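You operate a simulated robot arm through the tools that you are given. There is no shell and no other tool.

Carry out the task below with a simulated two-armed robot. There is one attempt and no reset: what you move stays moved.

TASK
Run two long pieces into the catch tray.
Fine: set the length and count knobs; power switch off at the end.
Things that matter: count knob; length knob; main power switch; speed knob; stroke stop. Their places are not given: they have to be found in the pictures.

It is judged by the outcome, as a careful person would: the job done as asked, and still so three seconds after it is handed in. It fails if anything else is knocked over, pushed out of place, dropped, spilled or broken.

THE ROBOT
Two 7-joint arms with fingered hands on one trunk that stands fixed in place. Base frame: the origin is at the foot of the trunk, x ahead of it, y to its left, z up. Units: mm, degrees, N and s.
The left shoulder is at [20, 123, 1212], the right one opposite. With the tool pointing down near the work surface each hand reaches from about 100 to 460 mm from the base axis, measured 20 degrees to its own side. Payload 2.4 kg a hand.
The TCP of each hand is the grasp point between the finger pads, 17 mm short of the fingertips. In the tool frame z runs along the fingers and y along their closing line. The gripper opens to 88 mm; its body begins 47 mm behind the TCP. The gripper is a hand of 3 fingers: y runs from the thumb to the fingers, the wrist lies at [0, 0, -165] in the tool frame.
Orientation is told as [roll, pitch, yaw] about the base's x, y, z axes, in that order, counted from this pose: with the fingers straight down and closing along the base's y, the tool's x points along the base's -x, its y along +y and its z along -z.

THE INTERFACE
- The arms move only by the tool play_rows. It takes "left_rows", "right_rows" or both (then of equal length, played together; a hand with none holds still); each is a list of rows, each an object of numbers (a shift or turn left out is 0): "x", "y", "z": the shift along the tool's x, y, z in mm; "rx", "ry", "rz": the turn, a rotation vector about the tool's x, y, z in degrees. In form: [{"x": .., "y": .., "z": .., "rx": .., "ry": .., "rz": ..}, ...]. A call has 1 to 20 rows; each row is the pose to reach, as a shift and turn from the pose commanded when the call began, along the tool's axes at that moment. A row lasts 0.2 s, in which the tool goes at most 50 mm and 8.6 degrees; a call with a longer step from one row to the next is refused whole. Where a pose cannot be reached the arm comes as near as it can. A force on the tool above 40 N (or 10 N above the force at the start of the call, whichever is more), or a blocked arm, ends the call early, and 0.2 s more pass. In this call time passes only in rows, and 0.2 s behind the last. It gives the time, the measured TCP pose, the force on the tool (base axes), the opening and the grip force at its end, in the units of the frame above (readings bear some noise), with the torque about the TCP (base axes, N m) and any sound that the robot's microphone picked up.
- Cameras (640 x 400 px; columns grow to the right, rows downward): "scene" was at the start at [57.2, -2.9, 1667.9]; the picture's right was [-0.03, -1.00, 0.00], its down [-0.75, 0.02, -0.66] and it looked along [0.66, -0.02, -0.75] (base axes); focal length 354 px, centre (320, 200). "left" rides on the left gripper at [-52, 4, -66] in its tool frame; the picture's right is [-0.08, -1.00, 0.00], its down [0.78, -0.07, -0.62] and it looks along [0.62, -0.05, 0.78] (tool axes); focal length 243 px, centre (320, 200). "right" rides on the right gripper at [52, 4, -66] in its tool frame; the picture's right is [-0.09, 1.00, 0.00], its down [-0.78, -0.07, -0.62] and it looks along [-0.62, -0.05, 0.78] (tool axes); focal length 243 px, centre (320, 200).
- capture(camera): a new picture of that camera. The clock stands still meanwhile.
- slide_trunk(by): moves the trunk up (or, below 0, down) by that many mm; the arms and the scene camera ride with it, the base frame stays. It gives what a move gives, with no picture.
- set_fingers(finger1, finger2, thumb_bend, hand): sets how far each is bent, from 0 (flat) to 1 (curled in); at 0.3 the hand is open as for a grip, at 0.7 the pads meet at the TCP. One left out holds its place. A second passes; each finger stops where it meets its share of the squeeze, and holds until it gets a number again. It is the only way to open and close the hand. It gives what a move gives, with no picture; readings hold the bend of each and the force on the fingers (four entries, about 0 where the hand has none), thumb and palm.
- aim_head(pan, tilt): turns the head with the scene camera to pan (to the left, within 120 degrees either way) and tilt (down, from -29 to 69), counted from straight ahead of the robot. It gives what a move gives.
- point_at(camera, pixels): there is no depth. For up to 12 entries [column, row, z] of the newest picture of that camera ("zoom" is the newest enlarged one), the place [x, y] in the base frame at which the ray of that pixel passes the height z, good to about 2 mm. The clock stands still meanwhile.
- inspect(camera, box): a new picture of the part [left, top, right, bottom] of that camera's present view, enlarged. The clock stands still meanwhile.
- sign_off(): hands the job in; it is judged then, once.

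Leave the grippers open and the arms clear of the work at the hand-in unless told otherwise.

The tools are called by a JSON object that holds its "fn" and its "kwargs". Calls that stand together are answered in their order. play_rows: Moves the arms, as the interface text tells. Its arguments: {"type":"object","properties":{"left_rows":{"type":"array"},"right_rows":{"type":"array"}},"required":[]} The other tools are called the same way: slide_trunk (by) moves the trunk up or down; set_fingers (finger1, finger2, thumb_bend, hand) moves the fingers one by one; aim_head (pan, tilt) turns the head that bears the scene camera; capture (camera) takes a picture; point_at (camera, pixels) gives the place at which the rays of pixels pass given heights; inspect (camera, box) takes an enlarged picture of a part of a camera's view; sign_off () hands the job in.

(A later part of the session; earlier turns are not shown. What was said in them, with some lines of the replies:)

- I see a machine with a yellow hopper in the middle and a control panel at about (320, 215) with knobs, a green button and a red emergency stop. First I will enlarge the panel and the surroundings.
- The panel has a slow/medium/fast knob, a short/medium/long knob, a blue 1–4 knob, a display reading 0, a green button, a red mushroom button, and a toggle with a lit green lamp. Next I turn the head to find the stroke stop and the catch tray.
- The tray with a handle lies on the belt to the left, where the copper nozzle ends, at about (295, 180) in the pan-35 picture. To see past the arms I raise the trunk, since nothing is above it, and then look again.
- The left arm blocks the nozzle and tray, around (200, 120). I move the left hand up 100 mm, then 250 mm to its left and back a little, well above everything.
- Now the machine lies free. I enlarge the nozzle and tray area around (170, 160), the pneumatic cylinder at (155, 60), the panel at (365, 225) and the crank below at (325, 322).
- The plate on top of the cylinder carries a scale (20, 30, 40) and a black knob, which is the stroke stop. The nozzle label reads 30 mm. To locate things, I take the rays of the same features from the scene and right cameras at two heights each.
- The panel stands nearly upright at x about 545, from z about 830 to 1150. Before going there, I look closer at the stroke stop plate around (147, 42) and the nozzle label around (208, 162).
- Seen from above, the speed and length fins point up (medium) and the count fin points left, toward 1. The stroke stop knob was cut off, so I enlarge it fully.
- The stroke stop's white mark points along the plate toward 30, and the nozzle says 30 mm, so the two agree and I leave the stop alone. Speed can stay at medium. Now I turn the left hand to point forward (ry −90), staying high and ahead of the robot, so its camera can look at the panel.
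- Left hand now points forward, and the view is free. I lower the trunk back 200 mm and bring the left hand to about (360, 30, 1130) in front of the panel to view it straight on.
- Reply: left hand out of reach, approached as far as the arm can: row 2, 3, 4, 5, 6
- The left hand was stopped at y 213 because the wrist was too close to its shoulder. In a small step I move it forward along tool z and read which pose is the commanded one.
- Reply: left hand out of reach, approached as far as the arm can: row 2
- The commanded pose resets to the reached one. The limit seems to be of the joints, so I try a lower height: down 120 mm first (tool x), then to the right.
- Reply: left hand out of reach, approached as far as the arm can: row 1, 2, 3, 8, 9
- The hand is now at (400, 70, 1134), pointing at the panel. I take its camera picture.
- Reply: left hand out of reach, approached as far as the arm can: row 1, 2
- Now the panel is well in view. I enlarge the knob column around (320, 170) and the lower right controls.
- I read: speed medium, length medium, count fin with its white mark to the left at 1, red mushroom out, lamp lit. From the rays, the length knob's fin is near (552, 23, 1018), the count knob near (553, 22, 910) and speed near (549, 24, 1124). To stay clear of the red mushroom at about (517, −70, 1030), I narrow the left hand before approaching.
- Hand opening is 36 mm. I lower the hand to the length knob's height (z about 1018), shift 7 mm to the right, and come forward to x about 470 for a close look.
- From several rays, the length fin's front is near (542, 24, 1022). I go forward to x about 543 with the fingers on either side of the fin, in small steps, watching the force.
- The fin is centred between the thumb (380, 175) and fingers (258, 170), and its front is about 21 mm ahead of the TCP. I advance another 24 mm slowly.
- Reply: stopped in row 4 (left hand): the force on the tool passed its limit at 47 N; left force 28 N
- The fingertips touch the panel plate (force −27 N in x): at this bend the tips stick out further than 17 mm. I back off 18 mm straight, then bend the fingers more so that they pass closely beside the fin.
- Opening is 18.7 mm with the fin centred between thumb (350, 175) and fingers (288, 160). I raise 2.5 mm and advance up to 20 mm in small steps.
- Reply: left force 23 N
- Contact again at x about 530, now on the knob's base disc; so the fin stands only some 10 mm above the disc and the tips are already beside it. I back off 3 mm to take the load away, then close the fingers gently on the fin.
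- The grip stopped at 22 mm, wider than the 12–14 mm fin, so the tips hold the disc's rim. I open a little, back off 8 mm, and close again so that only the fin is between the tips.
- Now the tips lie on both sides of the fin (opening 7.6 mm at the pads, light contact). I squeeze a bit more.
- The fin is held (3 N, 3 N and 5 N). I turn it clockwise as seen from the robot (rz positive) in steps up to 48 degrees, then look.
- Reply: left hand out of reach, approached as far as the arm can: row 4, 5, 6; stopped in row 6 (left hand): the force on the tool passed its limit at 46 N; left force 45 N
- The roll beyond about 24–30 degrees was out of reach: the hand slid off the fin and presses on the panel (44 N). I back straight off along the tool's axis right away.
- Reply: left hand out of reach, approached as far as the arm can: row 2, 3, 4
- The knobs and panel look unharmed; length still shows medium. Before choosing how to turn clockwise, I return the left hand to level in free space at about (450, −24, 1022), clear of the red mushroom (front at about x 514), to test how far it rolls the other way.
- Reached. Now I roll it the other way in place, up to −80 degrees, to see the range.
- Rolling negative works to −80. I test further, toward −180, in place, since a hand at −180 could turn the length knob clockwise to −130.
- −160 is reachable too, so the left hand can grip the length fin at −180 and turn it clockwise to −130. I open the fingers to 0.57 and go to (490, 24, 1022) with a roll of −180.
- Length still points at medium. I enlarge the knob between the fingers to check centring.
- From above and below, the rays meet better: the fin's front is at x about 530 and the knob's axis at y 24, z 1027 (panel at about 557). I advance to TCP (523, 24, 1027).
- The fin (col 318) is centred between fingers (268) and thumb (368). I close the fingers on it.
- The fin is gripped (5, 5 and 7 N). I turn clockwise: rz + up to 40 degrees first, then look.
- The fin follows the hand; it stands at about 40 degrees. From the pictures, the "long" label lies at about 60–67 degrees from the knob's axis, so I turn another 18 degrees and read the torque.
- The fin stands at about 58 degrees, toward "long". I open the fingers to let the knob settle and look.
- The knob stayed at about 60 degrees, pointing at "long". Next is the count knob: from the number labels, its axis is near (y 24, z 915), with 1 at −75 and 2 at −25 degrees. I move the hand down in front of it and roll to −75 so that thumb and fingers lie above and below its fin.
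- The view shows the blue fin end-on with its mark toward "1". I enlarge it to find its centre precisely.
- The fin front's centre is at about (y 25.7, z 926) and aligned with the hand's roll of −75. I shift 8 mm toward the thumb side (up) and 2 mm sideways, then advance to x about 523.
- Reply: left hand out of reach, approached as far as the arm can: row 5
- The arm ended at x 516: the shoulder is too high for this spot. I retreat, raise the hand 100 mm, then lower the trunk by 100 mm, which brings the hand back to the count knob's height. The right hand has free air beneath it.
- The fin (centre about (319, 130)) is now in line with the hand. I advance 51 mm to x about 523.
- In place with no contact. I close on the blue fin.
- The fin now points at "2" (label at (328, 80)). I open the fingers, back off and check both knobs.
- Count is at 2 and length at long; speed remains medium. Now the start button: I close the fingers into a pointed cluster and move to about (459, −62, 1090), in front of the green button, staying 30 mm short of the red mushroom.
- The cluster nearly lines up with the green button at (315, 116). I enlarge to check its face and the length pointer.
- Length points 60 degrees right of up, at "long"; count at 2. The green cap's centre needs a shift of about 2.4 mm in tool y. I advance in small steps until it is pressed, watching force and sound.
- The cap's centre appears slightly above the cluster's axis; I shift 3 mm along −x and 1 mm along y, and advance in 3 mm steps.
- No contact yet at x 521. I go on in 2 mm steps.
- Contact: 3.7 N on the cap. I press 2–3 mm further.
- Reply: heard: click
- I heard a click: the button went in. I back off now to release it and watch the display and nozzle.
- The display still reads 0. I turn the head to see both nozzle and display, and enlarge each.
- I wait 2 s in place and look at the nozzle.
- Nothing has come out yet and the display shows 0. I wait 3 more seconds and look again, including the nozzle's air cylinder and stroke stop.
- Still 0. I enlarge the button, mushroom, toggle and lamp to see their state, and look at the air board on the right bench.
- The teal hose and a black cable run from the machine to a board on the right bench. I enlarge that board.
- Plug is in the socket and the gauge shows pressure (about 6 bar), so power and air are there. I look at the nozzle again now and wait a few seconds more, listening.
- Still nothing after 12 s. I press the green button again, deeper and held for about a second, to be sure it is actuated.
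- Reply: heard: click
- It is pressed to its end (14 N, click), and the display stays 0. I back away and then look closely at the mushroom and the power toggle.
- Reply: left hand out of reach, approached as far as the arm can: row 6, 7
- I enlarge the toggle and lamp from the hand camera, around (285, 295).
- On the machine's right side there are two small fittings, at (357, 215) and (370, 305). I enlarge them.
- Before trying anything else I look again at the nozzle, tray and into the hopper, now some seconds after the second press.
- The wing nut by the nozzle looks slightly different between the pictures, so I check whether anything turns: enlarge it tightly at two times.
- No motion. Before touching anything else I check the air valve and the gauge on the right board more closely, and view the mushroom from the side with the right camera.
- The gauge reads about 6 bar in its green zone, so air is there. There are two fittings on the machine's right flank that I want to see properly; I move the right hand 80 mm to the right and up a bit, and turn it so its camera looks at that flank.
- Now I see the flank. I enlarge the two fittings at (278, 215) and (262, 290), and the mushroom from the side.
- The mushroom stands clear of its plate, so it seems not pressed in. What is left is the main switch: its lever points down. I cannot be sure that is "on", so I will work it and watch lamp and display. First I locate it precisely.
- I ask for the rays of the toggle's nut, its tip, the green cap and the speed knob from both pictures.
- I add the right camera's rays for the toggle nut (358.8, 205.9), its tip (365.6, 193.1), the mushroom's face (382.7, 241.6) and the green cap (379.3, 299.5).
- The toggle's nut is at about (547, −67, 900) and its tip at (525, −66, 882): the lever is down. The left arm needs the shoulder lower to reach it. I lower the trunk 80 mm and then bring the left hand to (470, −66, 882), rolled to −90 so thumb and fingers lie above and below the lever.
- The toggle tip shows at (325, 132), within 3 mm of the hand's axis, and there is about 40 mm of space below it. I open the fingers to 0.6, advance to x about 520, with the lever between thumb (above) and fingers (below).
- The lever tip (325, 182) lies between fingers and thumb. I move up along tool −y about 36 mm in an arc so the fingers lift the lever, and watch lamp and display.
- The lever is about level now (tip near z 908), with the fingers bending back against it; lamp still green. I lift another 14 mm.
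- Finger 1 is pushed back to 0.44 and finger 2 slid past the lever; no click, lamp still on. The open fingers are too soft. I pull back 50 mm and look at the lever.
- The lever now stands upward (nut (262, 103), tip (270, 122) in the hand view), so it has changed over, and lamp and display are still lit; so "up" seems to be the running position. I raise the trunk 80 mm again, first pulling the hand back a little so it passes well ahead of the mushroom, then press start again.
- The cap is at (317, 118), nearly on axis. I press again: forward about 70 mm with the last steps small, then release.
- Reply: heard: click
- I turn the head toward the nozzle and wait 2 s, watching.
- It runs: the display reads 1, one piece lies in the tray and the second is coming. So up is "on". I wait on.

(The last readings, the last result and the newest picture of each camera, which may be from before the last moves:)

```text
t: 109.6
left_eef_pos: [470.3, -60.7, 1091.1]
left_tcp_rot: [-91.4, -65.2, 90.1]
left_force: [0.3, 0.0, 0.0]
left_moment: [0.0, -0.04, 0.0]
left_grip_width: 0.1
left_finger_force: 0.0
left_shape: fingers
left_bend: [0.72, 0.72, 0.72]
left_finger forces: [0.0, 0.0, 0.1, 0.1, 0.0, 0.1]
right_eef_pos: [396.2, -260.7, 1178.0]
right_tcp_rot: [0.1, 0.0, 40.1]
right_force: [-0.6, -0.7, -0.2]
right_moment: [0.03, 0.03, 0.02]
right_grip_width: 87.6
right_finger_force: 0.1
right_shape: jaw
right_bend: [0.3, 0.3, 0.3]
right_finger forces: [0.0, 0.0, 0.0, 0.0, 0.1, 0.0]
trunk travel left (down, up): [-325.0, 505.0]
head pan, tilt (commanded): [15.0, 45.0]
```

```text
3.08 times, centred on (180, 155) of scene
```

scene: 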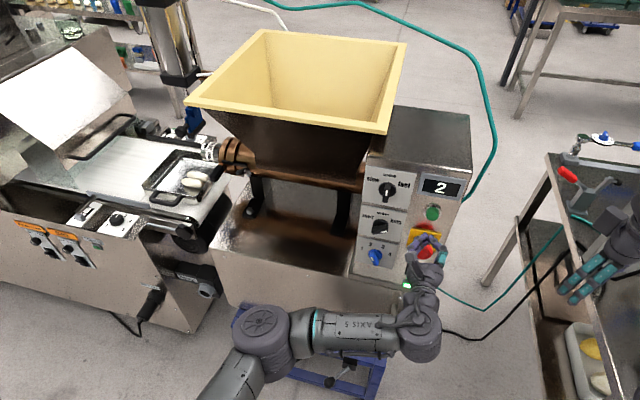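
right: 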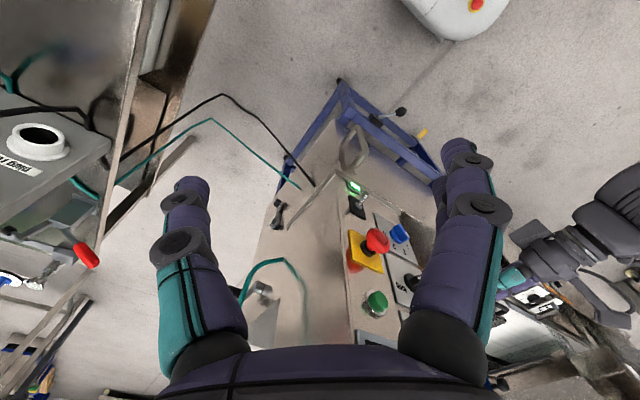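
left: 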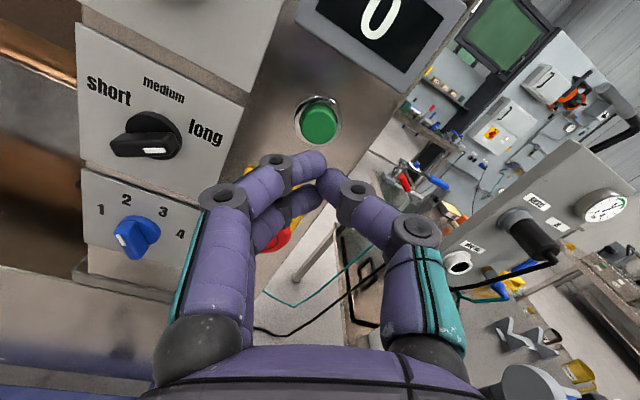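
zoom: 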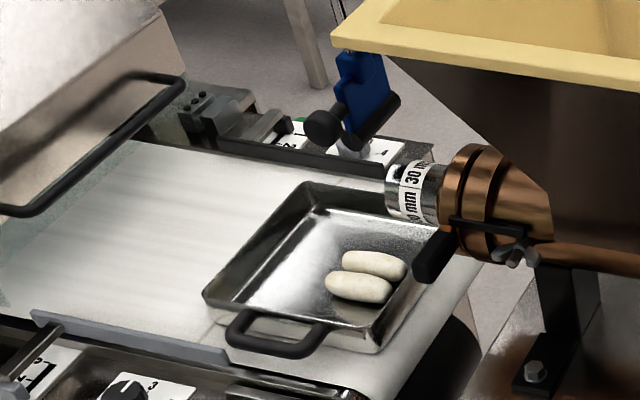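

Two pieces lie in the tray and the display reads 2. I wait a second to be sure it has stopped, then lower the trunk 80 mm and go in front of the toggle, above its lever, with the closed hand.

{"fn": "play_rows", "kwargs": {"left_rows": [{"z": -3}, {"z": -6}, {"z": -6}, {"z": -6}, {"z": -6}, {"z": -6}, {"z": -6}]}}

{"fn": "inspect", "kwargs": {"camera": "scene", "box": [100, 90, 260, 220]}}

{"fn": "slide_trunk", "kwargs": {"by": -80}}

{"fn": "play_rows", "kwargs": {"left_rows": [{"x": 20, "y": 7}, {"x": 40, "y": 14}, {"x": 60, "y": 21}, {"x": 69, "y": 25}]}}

{"fn": "capture", "kwargs": {"camera": "left"}}

{"fn": "capture", "kwargs": {"camera": "right"}}

```text
t: 111.2
left_eef_pos: [463.9, -60.0, 1091.0]
left_tcp_rot: [-91.5, -65.2, 90.1]
left_force: [-0.7, -0.1, 0.2]
left_moment: [0.02, 0.03, -0.02]
left_grip_width: 0.0
left_finger_force: 0.0
left_shape: fingers
left_bend: [0.72, 0.72, 0.72]
left_finger forces: [0.0, 0.0, 0.0, 0.1, 0.0, 0.0]
right_eef_pos: [397.1, -261.9, 1177.9]
right_tcp_rot: [0.0, -0.1, 40.0]
right_force: [-0.2, 0.0, 0.1]
right_moment: [0.02, -0.01, -0.02]
right_grip_width: 88.0
right_finger_force: 0.1
right_shape: jaw
right_bend: [0.3, 0.3, 0.3]
right_finger forces: [0.0, 0.0, 0.0, 0.0, 0.0, 0.0]
trunk travel left (down, up): [-325.0, 505.0]
head pan, tilt (commanded): [15.0, 45.0]
```

```text
3.08 times, centred on (180, 155) of scene
```

zoom: 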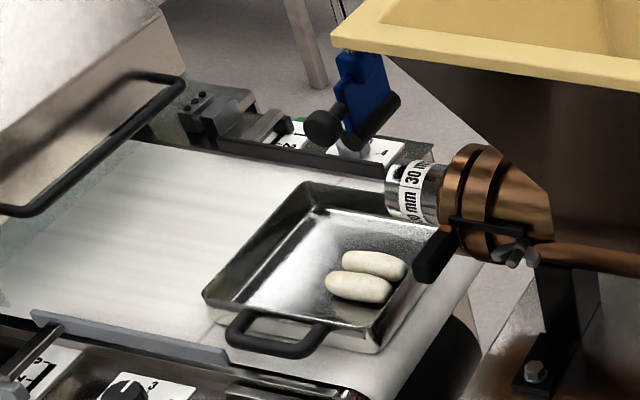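

```text
t: 112.4
left_eef_pos: [463.4, -59.4, 1011.7]
left_tcp_rot: [-91.5, -65.3, 90.0]
left_force: [0.0, 0.5, -0.2]
left_moment: [0.0, -0.01, 0.02]
left_grip_width: 0.0
left_finger_force: 0.1
left_shape: fingers
left_bend: [0.72, 0.72, 0.72]
left_finger forces: [0.0, 0.0, 0.0, 0.1, 0.1, 0.0]
right_eef_pos: [396.3, -261.5, 1098.0]
right_tcp_rot: [0.0, 0.1, 40.0]
right_force: [-0.6, -1.2, 0.6]
right_moment: [-0.02, 0.0, -0.02]
right_grip_width: 88.0
right_finger_force: 0.0
right_shape: jaw
right_bend: [0.3, 0.3, 0.3]
right_finger forces: [0.0, 0.0, 0.1, 0.1, 0.0, 0.0]
trunk travel left (down, up): [-245.0, 585.0]
head pan, tilt (commanded): [15.0, 45.0]
```

```text
t: 113.4
left_eef_pos: [463.3, -65.7, 939.3]
left_tcp_rot: [-91.6, -65.1, 90.1]
left_force: [0.2, 0.2, -0.1]
left_moment: [0.02, 0.0, -0.02]
left_grip_width: 0.1
left_finger_force: 0.0
left_shape: fingers
left_bend: [0.72, 0.72, 0.72]
left_finger forces: [0.0, 0.0, 0.0, 0.0, 0.0, 0.0]
right_eef_pos: [395.8, -261.5, 1099.2]
right_tcp_rot: [0.1, 0.0, 40.0]
right_force: [-0.2, -0.6, -0.3]
right_moment: [0.01, 0.01, 0.01]
right_grip_width: 87.9
right_finger_force: 0.2
right_shape: jaw
right_bend: [0.3, 0.3, 0.3]
right_finger forces: [0.1, 0.1, 0.1, 0.0, 0.0, 0.1]
trunk travel left (down, up): [-245.0, 585.0]
head pan, tilt (commanded): [15.0, 45.0]
```

```text
taken
```

left: 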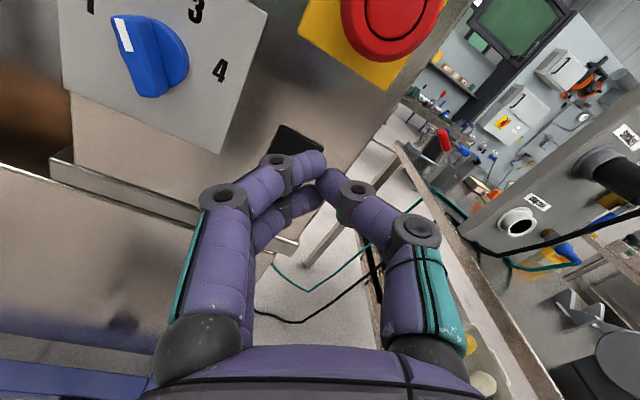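

```text
taken
```

right: 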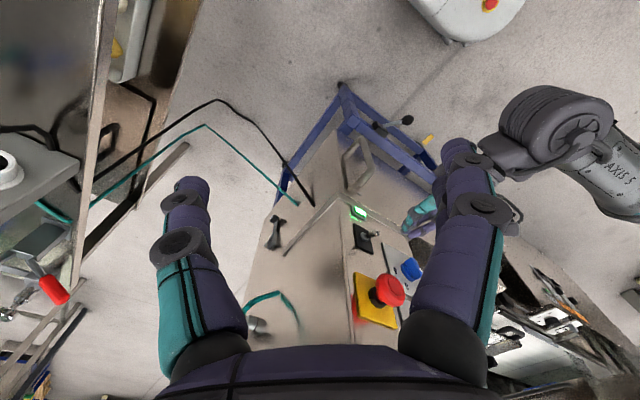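

Both pieces lie still in the tray and the display stays at 2. The closed hand is at z 939, about 34 mm above the lever tip and 50 mm below the mushroom's centre line edge. I advance forward to x about 517.

{"fn": "play_rows", "kwargs": {"left_rows": [{"z": 15}, {"z": 30}, {"z": 42}, {"z": 53}]}}

{"fn": "capture", "kwargs": {"camera": "left"}}

{"fn": "inspect", "kwargs": {"camera": "right", "box": [330, 180, 450, 330]}}

```text
t: 114.4
left_eef_pos: [517.9, -66.9, 940.5]
left_tcp_rot: [-91.5, -65.2, 90.2]
left_force: [-1.1, 0.1, 0.1]
left_moment: [-0.01, -0.03, 0.03]
left_grip_width: 0.0
left_finger_force: 0.0
left_shape: fingers
left_bend: [0.72, 0.72, 0.72]
left_finger forces: [0.1, 0.0, 0.0, 0.1, 0.0, 0.0]
right_eef_pos: [396.5, -262.2, 1098.8]
right_tcp_rot: [0.0, 0.0, 40.0]
right_force: [0.1, -1.0, 0.4]
right_moment: [0.04, -0.02, -0.01]
right_grip_width: 87.7
right_finger_force: 0.0
right_shape: jaw
right_bend: [0.3, 0.3, 0.3]
right_finger forces: [0.1, 0.0, 0.1, 0.0, 0.1, 0.0]
trunk travel left (down, up): [-245.0, 585.0]
head pan, tilt (commanded): [15.0, 45.0]
```

```text
taken
```

left: 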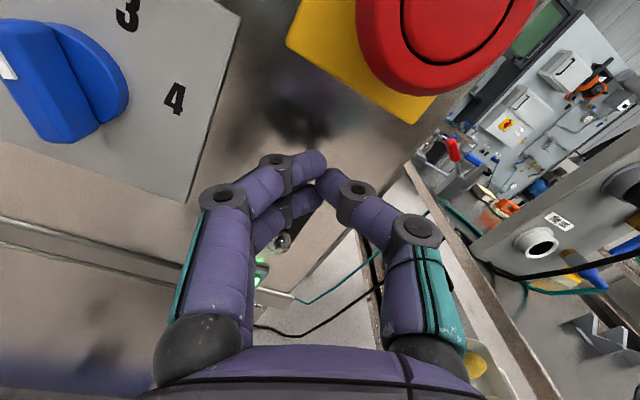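

```text
2.67 times, centred on (390, 255) of right
```

zoom: 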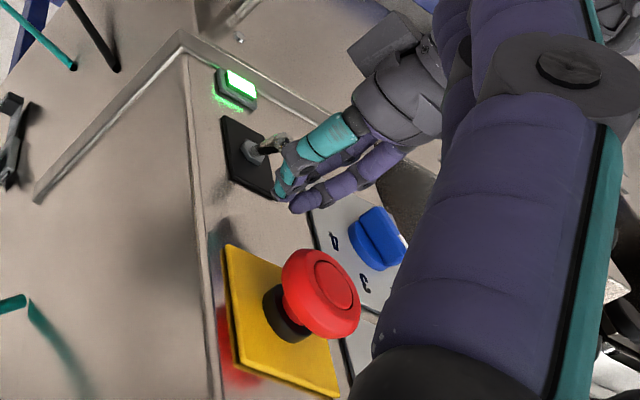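

The lever tip shows at (283, 242), straight below the cluster. I push down 36 mm in small steps and watch the lamp.

{"fn": "play_rows", "kwargs": {"left_rows": [{"x": 5.4, "y": 2.5}, {"x": 10.9, "y": 5.1}, {"x": 16.3, "y": 7.6}, {"x": 21.7, "y": 10.2}, {"x": 27.2, "y": 12.7}, {"x": 32.6, "y": 15.2}]}}

{"fn": "capture", "kwargs": {"camera": "left"}}

{"fn": "inspect", "kwargs": {"camera": "right", "box": [330, 180, 450, 330]}}

```text
t: 115.8
left_eef_pos: [517.3, -67.1, 904.2]
left_tcp_rot: [-91.8, -65.1, 90.6]
left_force: [-1.8, 1.7, 9.0]
left_moment: [0.02, -0.03, 0.01]
left_grip_width: 0.1
left_finger_force: 4.9
left_shape: fingers
left_bend: [0.72, 0.73, 0.72]
left_finger forces: [0.0, 9.5, 0.1, 0.1, 0.1, 0.0]
right_eef_pos: [395.2, -261.8, 1098.6]
right_tcp_rot: [0.0, 0.0, 40.0]
right_force: [0.0, -0.2, -0.3]
right_moment: [-0.01, 0.01, -0.03]
right_grip_width: 88.0
right_finger_force: 0.1
right_shape: jaw
right_bend: [0.3, 0.3, 0.3]
right_finger forces: [0.1, 0.1, 0.0, 0.1, 0.0, 0.1]
trunk travel left (down, up): [-245.0, 585.0]
head pan, tilt (commanded): [15.0, 45.0]
```

```text
taken
```

left: 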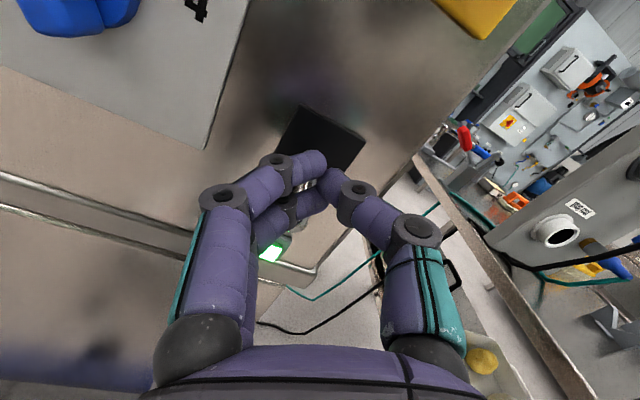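

```text
2.67 times, centred on (390, 255) of right
```

zoom: 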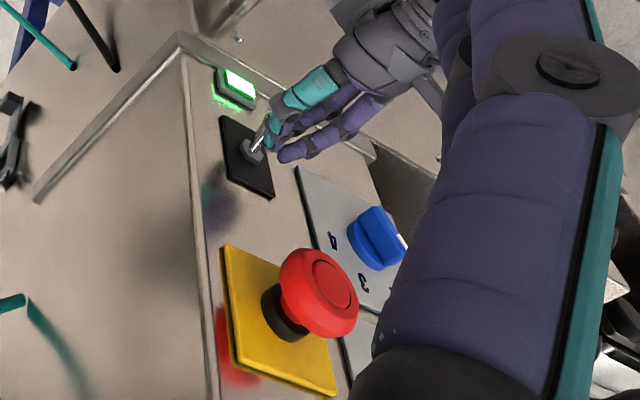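

A steady 9 N on finger 2: the lever seems to be at its end. I ease up 3 mm, back out and look at the lever's position.

{"fn": "play_rows", "kwargs": {"left_rows": [{"x": -3, "y": -1.4, "z": -5}, {"x": -3, "y": -1.4, "z": -20}, {"x": -3, "y": -1.4, "z": -40}, {"x": -3, "y": -1.4, "z": -60}]}}

{"fn": "inspect", "kwargs": {"camera": "right", "box": [335, 190, 395, 250]}}

{"fn": "capture", "kwargs": {"camera": "left"}}

{"fn": "aim_head", "kwargs": {"pan": -3, "tilt": 50}}

{"fn": "inspect", "kwargs": {"camera": "scene", "box": [260, 70, 380, 200]}}

```text
t: 116.8
left_eef_pos: [456.0, -66.2, 906.6]
left_tcp_rot: [-91.5, -65.2, 90.1]
left_force: [0.2, 0.1, 0.5]
left_moment: [-0.02, 0.0, 0.01]
left_grip_width: 0.0
left_finger_force: 0.0
left_shape: fingers
left_bend: [0.72, 0.72, 0.72]
left_finger forces: [0.1, 0.1, 0.0, 0.0, 0.0, 0.0]
right_eef_pos: [396.8, -261.0, 1096.9]
right_tcp_rot: [0.0, 0.0, 40.0]
right_force: [0.3, -0.3, -0.4]
right_moment: [0.0, -0.02, -0.02]
right_grip_width: 87.9
right_finger_force: 0.2
right_shape: jaw
right_bend: [0.3, 0.3, 0.3]
right_finger forces: [0.0, 0.0, 0.1, 0.1, 0.0, 0.1]
trunk travel left (down, up): [-245.0, 585.0]
head pan, tilt (commanded): [15.0, 45.0]
```

```text
6.67 times, centred on (365, 220) of right
```

zoom: 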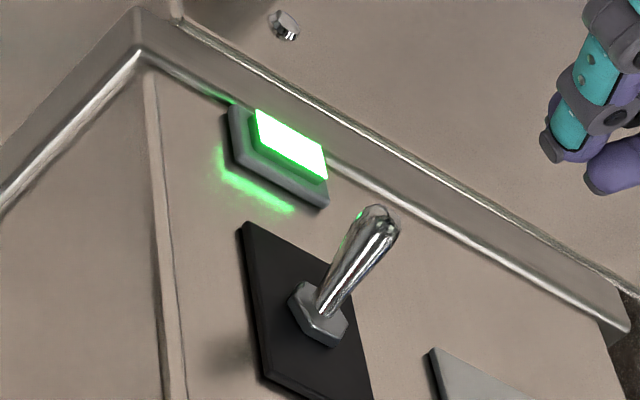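

```text
taken
```

left: 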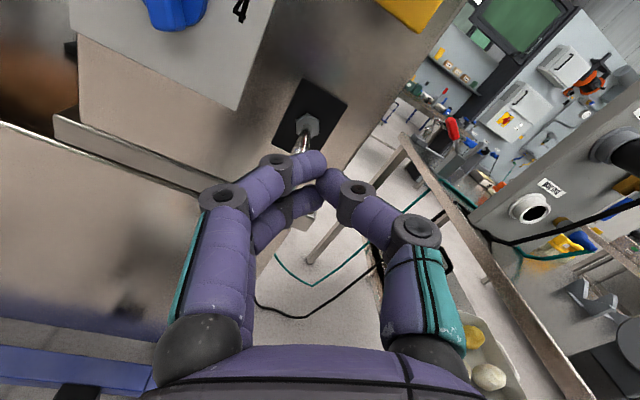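

```text
t: 117.6
left_eef_pos: [457.6, -65.9, 906.8]
left_tcp_rot: [-91.6, -65.1, 90.1]
left_force: [-0.1, 0.7, 0.7]
left_moment: [0.0, 0.0, -0.02]
left_grip_width: 0.0
left_finger_force: 0.0
left_shape: fingers
left_bend: [0.72, 0.72, 0.72]
left_finger forces: [0.0, 0.1, 0.0, 0.1, 0.1, 0.1]
right_eef_pos: [395.7, -261.4, 1098.4]
right_tcp_rot: [0.0, 0.0, 40.0]
right_force: [0.0, 0.1, 0.1]
right_moment: [0.0, 0.02, 0.02]
right_grip_width: 87.9
right_finger_force: 0.0
right_shape: jaw
right_bend: [0.3, 0.3, 0.3]
right_finger forces: [0.0, 0.1, 0.0, 0.0, 0.1, 0.0]
trunk travel left (down, up): [-245.0, 585.0]
head pan, tilt (commanded): [-3.0, 50.0]
```

```text
3.08 times, centred on (320, 135) of scene
```

zoom: 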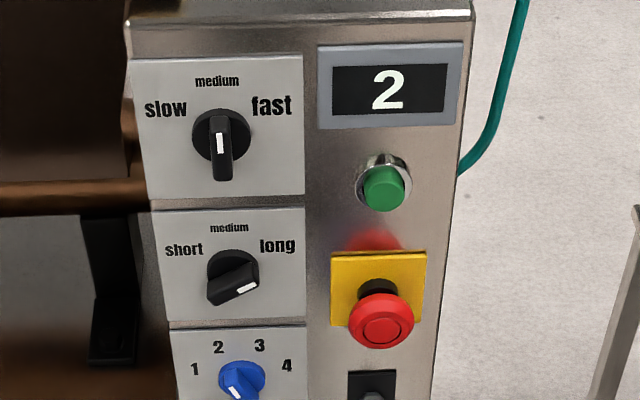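

From the right, the lever again leans down as at the start (nut (318, 315) → tip (380, 220) in the enlargement). I move the left hand away to the left to see the toggle and measure its tip.

{"fn": "play_rows", "kwargs": {"left_rows": [{"z": -15}, {"x": -14, "y": 30, "z": -20}, {"x": -28, "y": 60, "z": -20}, {"x": -42, "y": 90, "z": -20}, {"x": -56, "y": 120, "z": -20}]}}

{"fn": "aim_head", "kwargs": {"pan": -3, "tilt": 58}}

{"fn": "capture", "kwargs": {"camera": "scene"}}

{"fn": "inspect", "kwargs": {"camera": "scene", "box": [290, 80, 380, 170]}}

{"fn": "capture", "kwargs": {"camera": "left"}}

```text
t: 118.8
left_eef_pos: [438.6, 68.3, 903.5]
left_tcp_rot: [-91.4, -65.2, 89.9]
left_force: [-0.3, -0.1, 0.1]
left_moment: [-0.01, 0.02, 0.04]
left_grip_width: 0.1
left_finger_force: 0.0
left_shape: fingers
left_bend: [0.72, 0.72, 0.72]
left_finger forces: [0.0, 0.0, 0.0, 0.1, 0.0, 0.1]
right_eef_pos: [395.4, -261.4, 1097.2]
right_tcp_rot: [-0.1, -0.1, 40.1]
right_force: [-0.3, 0.2, 0.5]
right_moment: [0.01, -0.02, 0.02]
right_grip_width: 88.2
right_finger_force: 0.0
right_shape: jaw
right_bend: [0.3, 0.3, 0.3]
right_finger forces: [0.0, 0.1, 0.1, 0.0, 0.0, 0.1]
trunk travel left (down, up): [-245.0, 585.0]
head pan, tilt (commanded): [-3.0, 50.0]
```

```text
t: 119.5
left_eef_pos: [437.8, 67.3, 905.1]
left_tcp_rot: [-91.6, -65.2, 90.0]
left_force: [-0.6, -0.1, 0.7]
left_moment: [-0.01, 0.01, 0.0]
left_grip_width: 0.1
left_finger_force: 0.0
left_shape: fingers
left_bend: [0.72, 0.72, 0.72]
left_finger forces: [0.0, 0.1, 0.1, 0.0, 0.0, 0.1]
right_eef_pos: [396.5, -262.3, 1098.2]
right_tcp_rot: [-0.1, 0.1, 40.0]
right_force: [0.1, 0.1, 0.8]
right_moment: [-0.01, 0.03, -0.03]
right_grip_width: 88.0
right_finger_force: 0.1
right_shape: jaw
right_bend: [0.3, 0.3, 0.3]
right_finger forces: [0.0, 0.0, 0.1, 0.1, 0.0, 0.1]
trunk travel left (down, up): [-245.0, 585.0]
head pan, tilt (commanded): [-3.0, 58.0]
```

```text
taken
```

scene: 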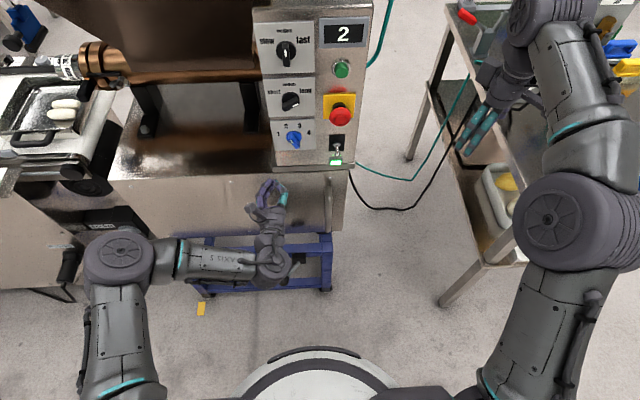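

```text
4.44 times, centred on (335, 125) of scene
```

zoom: 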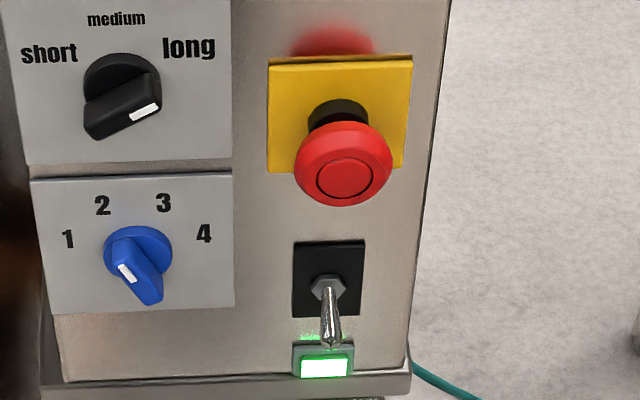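

```text
taken
```

left: 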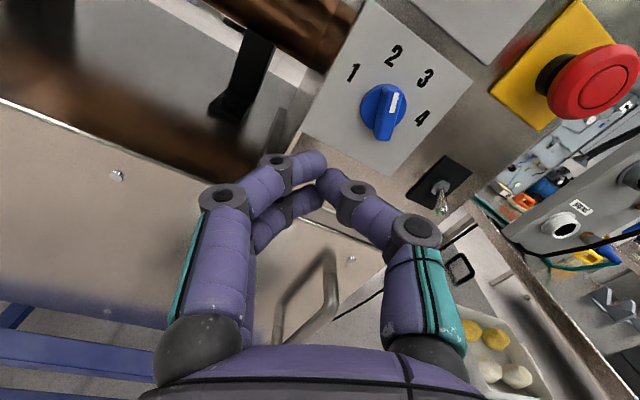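

I compute the lever's nut and tip from the scene enlargement and the right camera to compare with the start (tip 18 mm below the nut).

{"fn": "point_at", "kwargs": {"camera": "zoom", "pixels": [[328, 288, 850], [328, 288, 950], [330, 340, 850], [330, 340, 950]]}}

{"fn": "point_at", "kwargs": {"camera": "right", "pixels": [[364.7, 237.2, 850], [364.7, 237.2, 950], [374, 223, 850], [374, 223, 950]]}}

{"fn": "inspect", "kwargs": {"camera": "left", "box": [340, 50, 500, 240]}}

```text
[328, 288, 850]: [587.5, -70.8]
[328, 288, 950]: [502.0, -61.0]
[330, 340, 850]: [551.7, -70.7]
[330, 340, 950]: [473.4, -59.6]
```

```text
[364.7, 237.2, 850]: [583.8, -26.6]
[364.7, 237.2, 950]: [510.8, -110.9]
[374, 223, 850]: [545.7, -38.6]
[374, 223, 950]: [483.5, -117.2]
```

```text
2.11 times, centred on (420, 145) of left
```

zoom: 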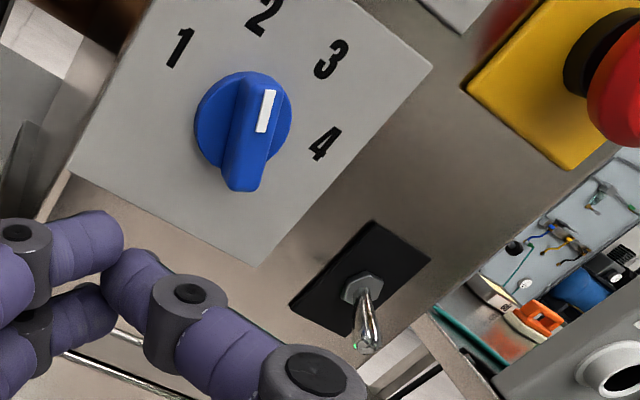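

By these rays the tip is now about 11 mm below the nut (start: 18 mm, within error). For a like-for-like check, I raise the trunk 80 mm, which brings the right camera to exactly the pose of the earlier close-up.

{"fn": "slide_trunk", "kwargs": {"by": 80}}

{"fn": "inspect", "kwargs": {"camera": "right", "box": [335, 170, 395, 230]}}

{"fn": "aim_head", "kwargs": {"pan": -3, "tilt": 55}}

{"fn": "inspect", "kwargs": {"camera": "scene", "box": [290, 100, 390, 240]}}

```text
t: 120.6
left_eef_pos: [438.6, 67.9, 985.3]
left_tcp_rot: [-91.5, -65.1, 90.1]
left_force: [-0.3, 1.0, 0.7]
left_moment: [-0.01, -0.01, 0.04]
left_grip_width: 0.2
left_finger_force: 0.0
left_shape: fingers
left_bend: [0.72, 0.72, 0.72]
left_finger forces: [0.0, 0.0, 0.0, 0.0, 0.1, 0.0]
right_eef_pos: [395.7, -261.7, 1178.1]
right_tcp_rot: [0.1, 0.0, 40.0]
right_force: [0.6, -0.4, -0.7]
right_moment: [0.02, 0.01, 0.01]
right_grip_width: 87.8
right_finger_force: 0.0
right_shape: jaw
right_bend: [0.3, 0.3, 0.3]
right_finger forces: [0.0, 0.0, 0.0, 0.0, 0.0, 0.0]
trunk travel left (down, up): [-325.0, 505.0]
head pan, tilt (commanded): [-3.0, 58.0]
```

```text
6.67 times, centred on (365, 200) of right
```

zoom: 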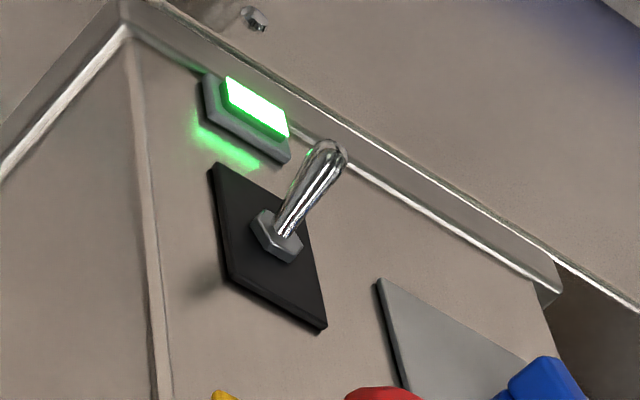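

```text
t: 121.3
left_eef_pos: [438.8, 68.0, 985.2]
left_tcp_rot: [-91.6, -65.2, 90.2]
left_force: [-0.7, -0.5, 0.1]
left_moment: [0.0, 0.0, -0.01]
left_grip_width: 0.0
left_finger_force: 0.1
left_shape: fingers
left_bend: [0.72, 0.72, 0.72]
left_finger forces: [0.0, 0.1, 0.1, 0.0, 0.0, 0.0]
right_eef_pos: [396.0, -261.9, 1178.5]
right_tcp_rot: [0.0, -0.1, 40.0]
right_force: [0.1, -0.2, 0.3]
right_moment: [-0.05, -0.01, 0.04]
right_grip_width: 88.0
right_finger_force: 0.0
right_shape: jaw
right_bend: [0.3, 0.3, 0.3]
right_finger forces: [0.0, 0.1, 0.0, 0.1, 0.0, 0.1]
trunk travel left (down, up): [-325.0, 505.0]
head pan, tilt (commanded): [-3.0, 55.0]
```

```text
2.86 times, centred on (340, 170) of scene
```

zoom: 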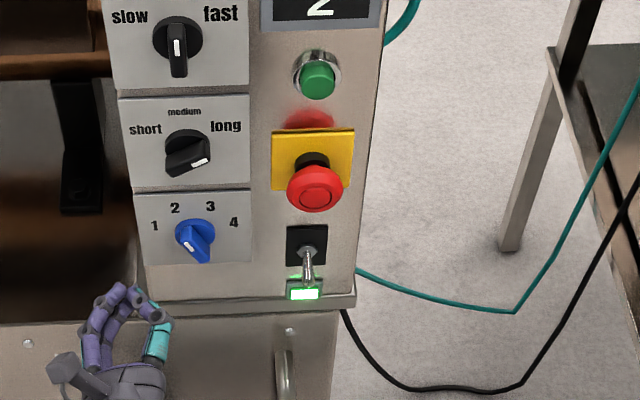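

The lever is exactly where it was at the start: down, the position in which the machine did not run, so the main switch is off. Length, count and speed look right and the mushroom is untouched. Now I move the left hand back and to the left, clear of the panel, and open it.

{"fn": "play_rows", "kwargs": {"left_rows": [{"x": -10, "y": 20, "z": -8}, {"x": -20, "y": 40, "z": -16}, {"x": -30, "y": 60, "z": -25}, {"x": -36, "y": 75, "z": -32}]}}

{"fn": "set_fingers", "kwargs": {"hand": "left", "finger1": 0.3, "finger2": 0.3, "thumb_bend": 0.3}}

{"fn": "aim_head", "kwargs": {"pan": 12, "tilt": 48}}

{"fn": "capture", "kwargs": {"camera": "scene"}}

{"fn": "inspect", "kwargs": {"camera": "scene", "box": [90, 60, 260, 200]}}

{"fn": "inspect", "kwargs": {"camera": "scene", "box": [320, 110, 450, 270]}}

```text
t: 122.3
left_eef_pos: [408.3, 152.2, 987.6]
left_tcp_rot: [-91.6, -65.1, 90.1]
left_force: [0.0, 0.0, 1.1]
left_moment: [0.02, 0.0, -0.01]
left_grip_width: 0.0
left_finger_force: 0.1
left_shape: fingers
left_bend: [0.72, 0.72, 0.72]
left_finger forces: [0.0, 0.0, 0.1, 0.0, 0.0, 0.1]
right_eef_pos: [396.8, -260.4, 1178.3]
right_tcp_rot: [0.0, 0.0, 39.9]
right_force: [0.0, -0.7, -0.4]
right_moment: [-0.03, -0.01, 0.01]
right_grip_width: 88.0
right_finger_force: 0.0
right_shape: jaw
right_bend: [0.3, 0.3, 0.3]
right_finger forces: [0.1, 0.0, 0.0, 0.1, 0.0, 0.0]
trunk travel left (down, up): [-325.0, 505.0]
head pan, tilt (commanded): [-3.0, 55.0]
```

```text
t: 123.3
left_eef_pos: [408.6, 151.7, 987.3]
left_tcp_rot: [-91.5, -65.2, 90.0]
left_force: [-1.3, -0.3, 0.3]
left_moment: [0.02, -0.01, -0.01]
left_grip_width: 84.3
left_finger_force: 0.0
left_shape: fingers
left_bend: [0.3, 0.3, 0.3]
left_finger forces: [0.1, 0.0, 0.1, 0.0, 0.1, 0.1]
right_eef_pos: [395.6, -262.1, 1177.9]
right_tcp_rot: [-0.1, -0.1, 40.1]
right_force: [-0.1, 0.0, 0.2]
right_moment: [-0.03, 0.02, -0.01]
right_grip_width: 87.9
right_finger_force: 0.1
right_shape: jaw
right_bend: [0.3, 0.3, 0.3]
right_finger forces: [0.0, 0.1, 0.0, 0.1, 0.0, 0.0]
trunk travel left (down, up): [-325.0, 505.0]
head pan, tilt (commanded): [-3.0, 55.0]
```

```text
t: 124.0
left_eef_pos: [409.1, 151.2, 987.1]
left_tcp_rot: [-91.5, -65.3, 90.1]
left_force: [-0.3, 0.2, 0.5]
left_moment: [-0.01, 0.01, 0.0]
left_grip_width: 84.2
left_finger_force: 0.1
left_shape: fingers
left_bend: [0.3, 0.3, 0.3]
left_finger forces: [0.0, 0.0, 0.0, 0.0, 0.0, 0.0]
right_eef_pos: [396.1, -260.1, 1178.3]
right_tcp_rot: [0.0, -0.1, 39.9]
right_force: [-0.6, -0.4, 0.6]
right_moment: [0.03, 0.03, 0.0]
right_grip_width: 87.8
right_finger_force: 0.1
right_shape: jaw
right_bend: [0.3, 0.3, 0.3]
right_finger forces: [0.0, 0.0, 0.0, 0.0, 0.0, 0.0]
trunk travel left (down, up): [-325.0, 505.0]
head pan, tilt (commanded): [12.0, 48.0]
```

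```text
taken
```

scene: 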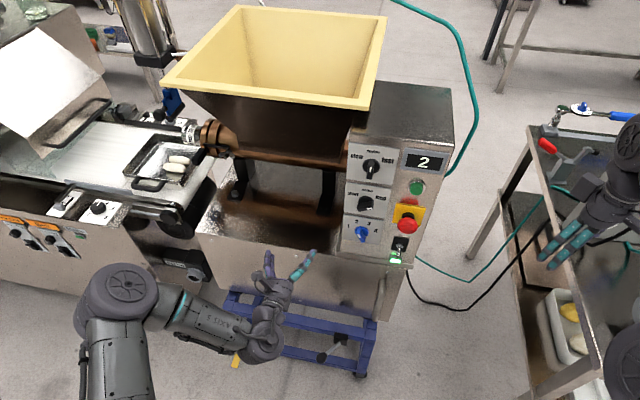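

```text
2.86 times, centred on (175, 130) of scene
```

zoom: 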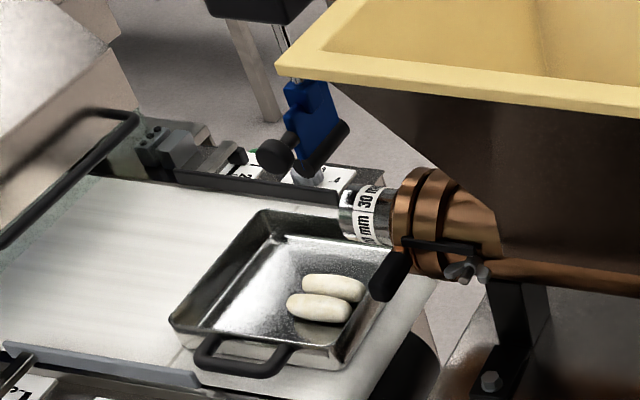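

```text
2.50 times, centred on (385, 190) of scene
```

zoom: 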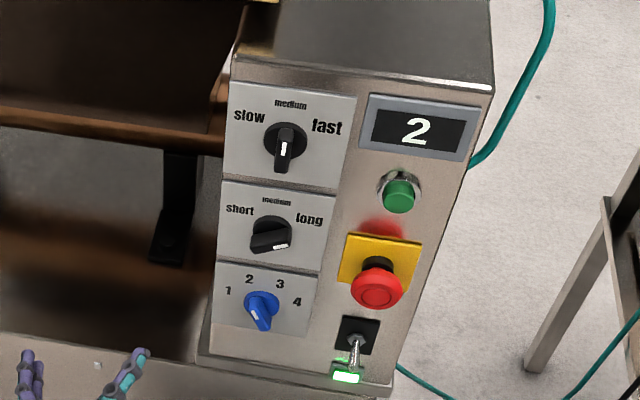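

Everything is in place:
- Two pieces lie in the tray and the display reads 2.
- Length is at long, count at 2 and speed still at medium. I left the stroke stop alone.
- The main switch is down, which is off.
- Both grippers are open and the arms are clear of the machine.

I hand the job in.

{"fn": "sign_off", "kwargs": {}}

```text
The job is handed in.
```

The machine ran two pieces into the catch tray. They were lying still in it when I handed in, and the display read 2. I did not measure the pieces; that they are long rests on the knob being at long.

- **Knobs:** length is set to long and count to 2. I left speed at medium and the stroke stop at 30, which matches the 30 mm label on the nozzle.
- **Power switch:** it was off at the start. Two presses of the green button did nothing, and the machine ran once I moved the switch up. I put it back down afterwards. The green lamp and the display stay lit in both positions, so I take "down" as off because the machine would not start there.
- **Contact:** while finding the grip on the length knob, the left hand pushed on the panel three times, up to about 47 N, and slid off the knob once. I saw no damage, and the knob ended up where it should be.

The red stop button was not touched. Both hands are open and clear of the machine.
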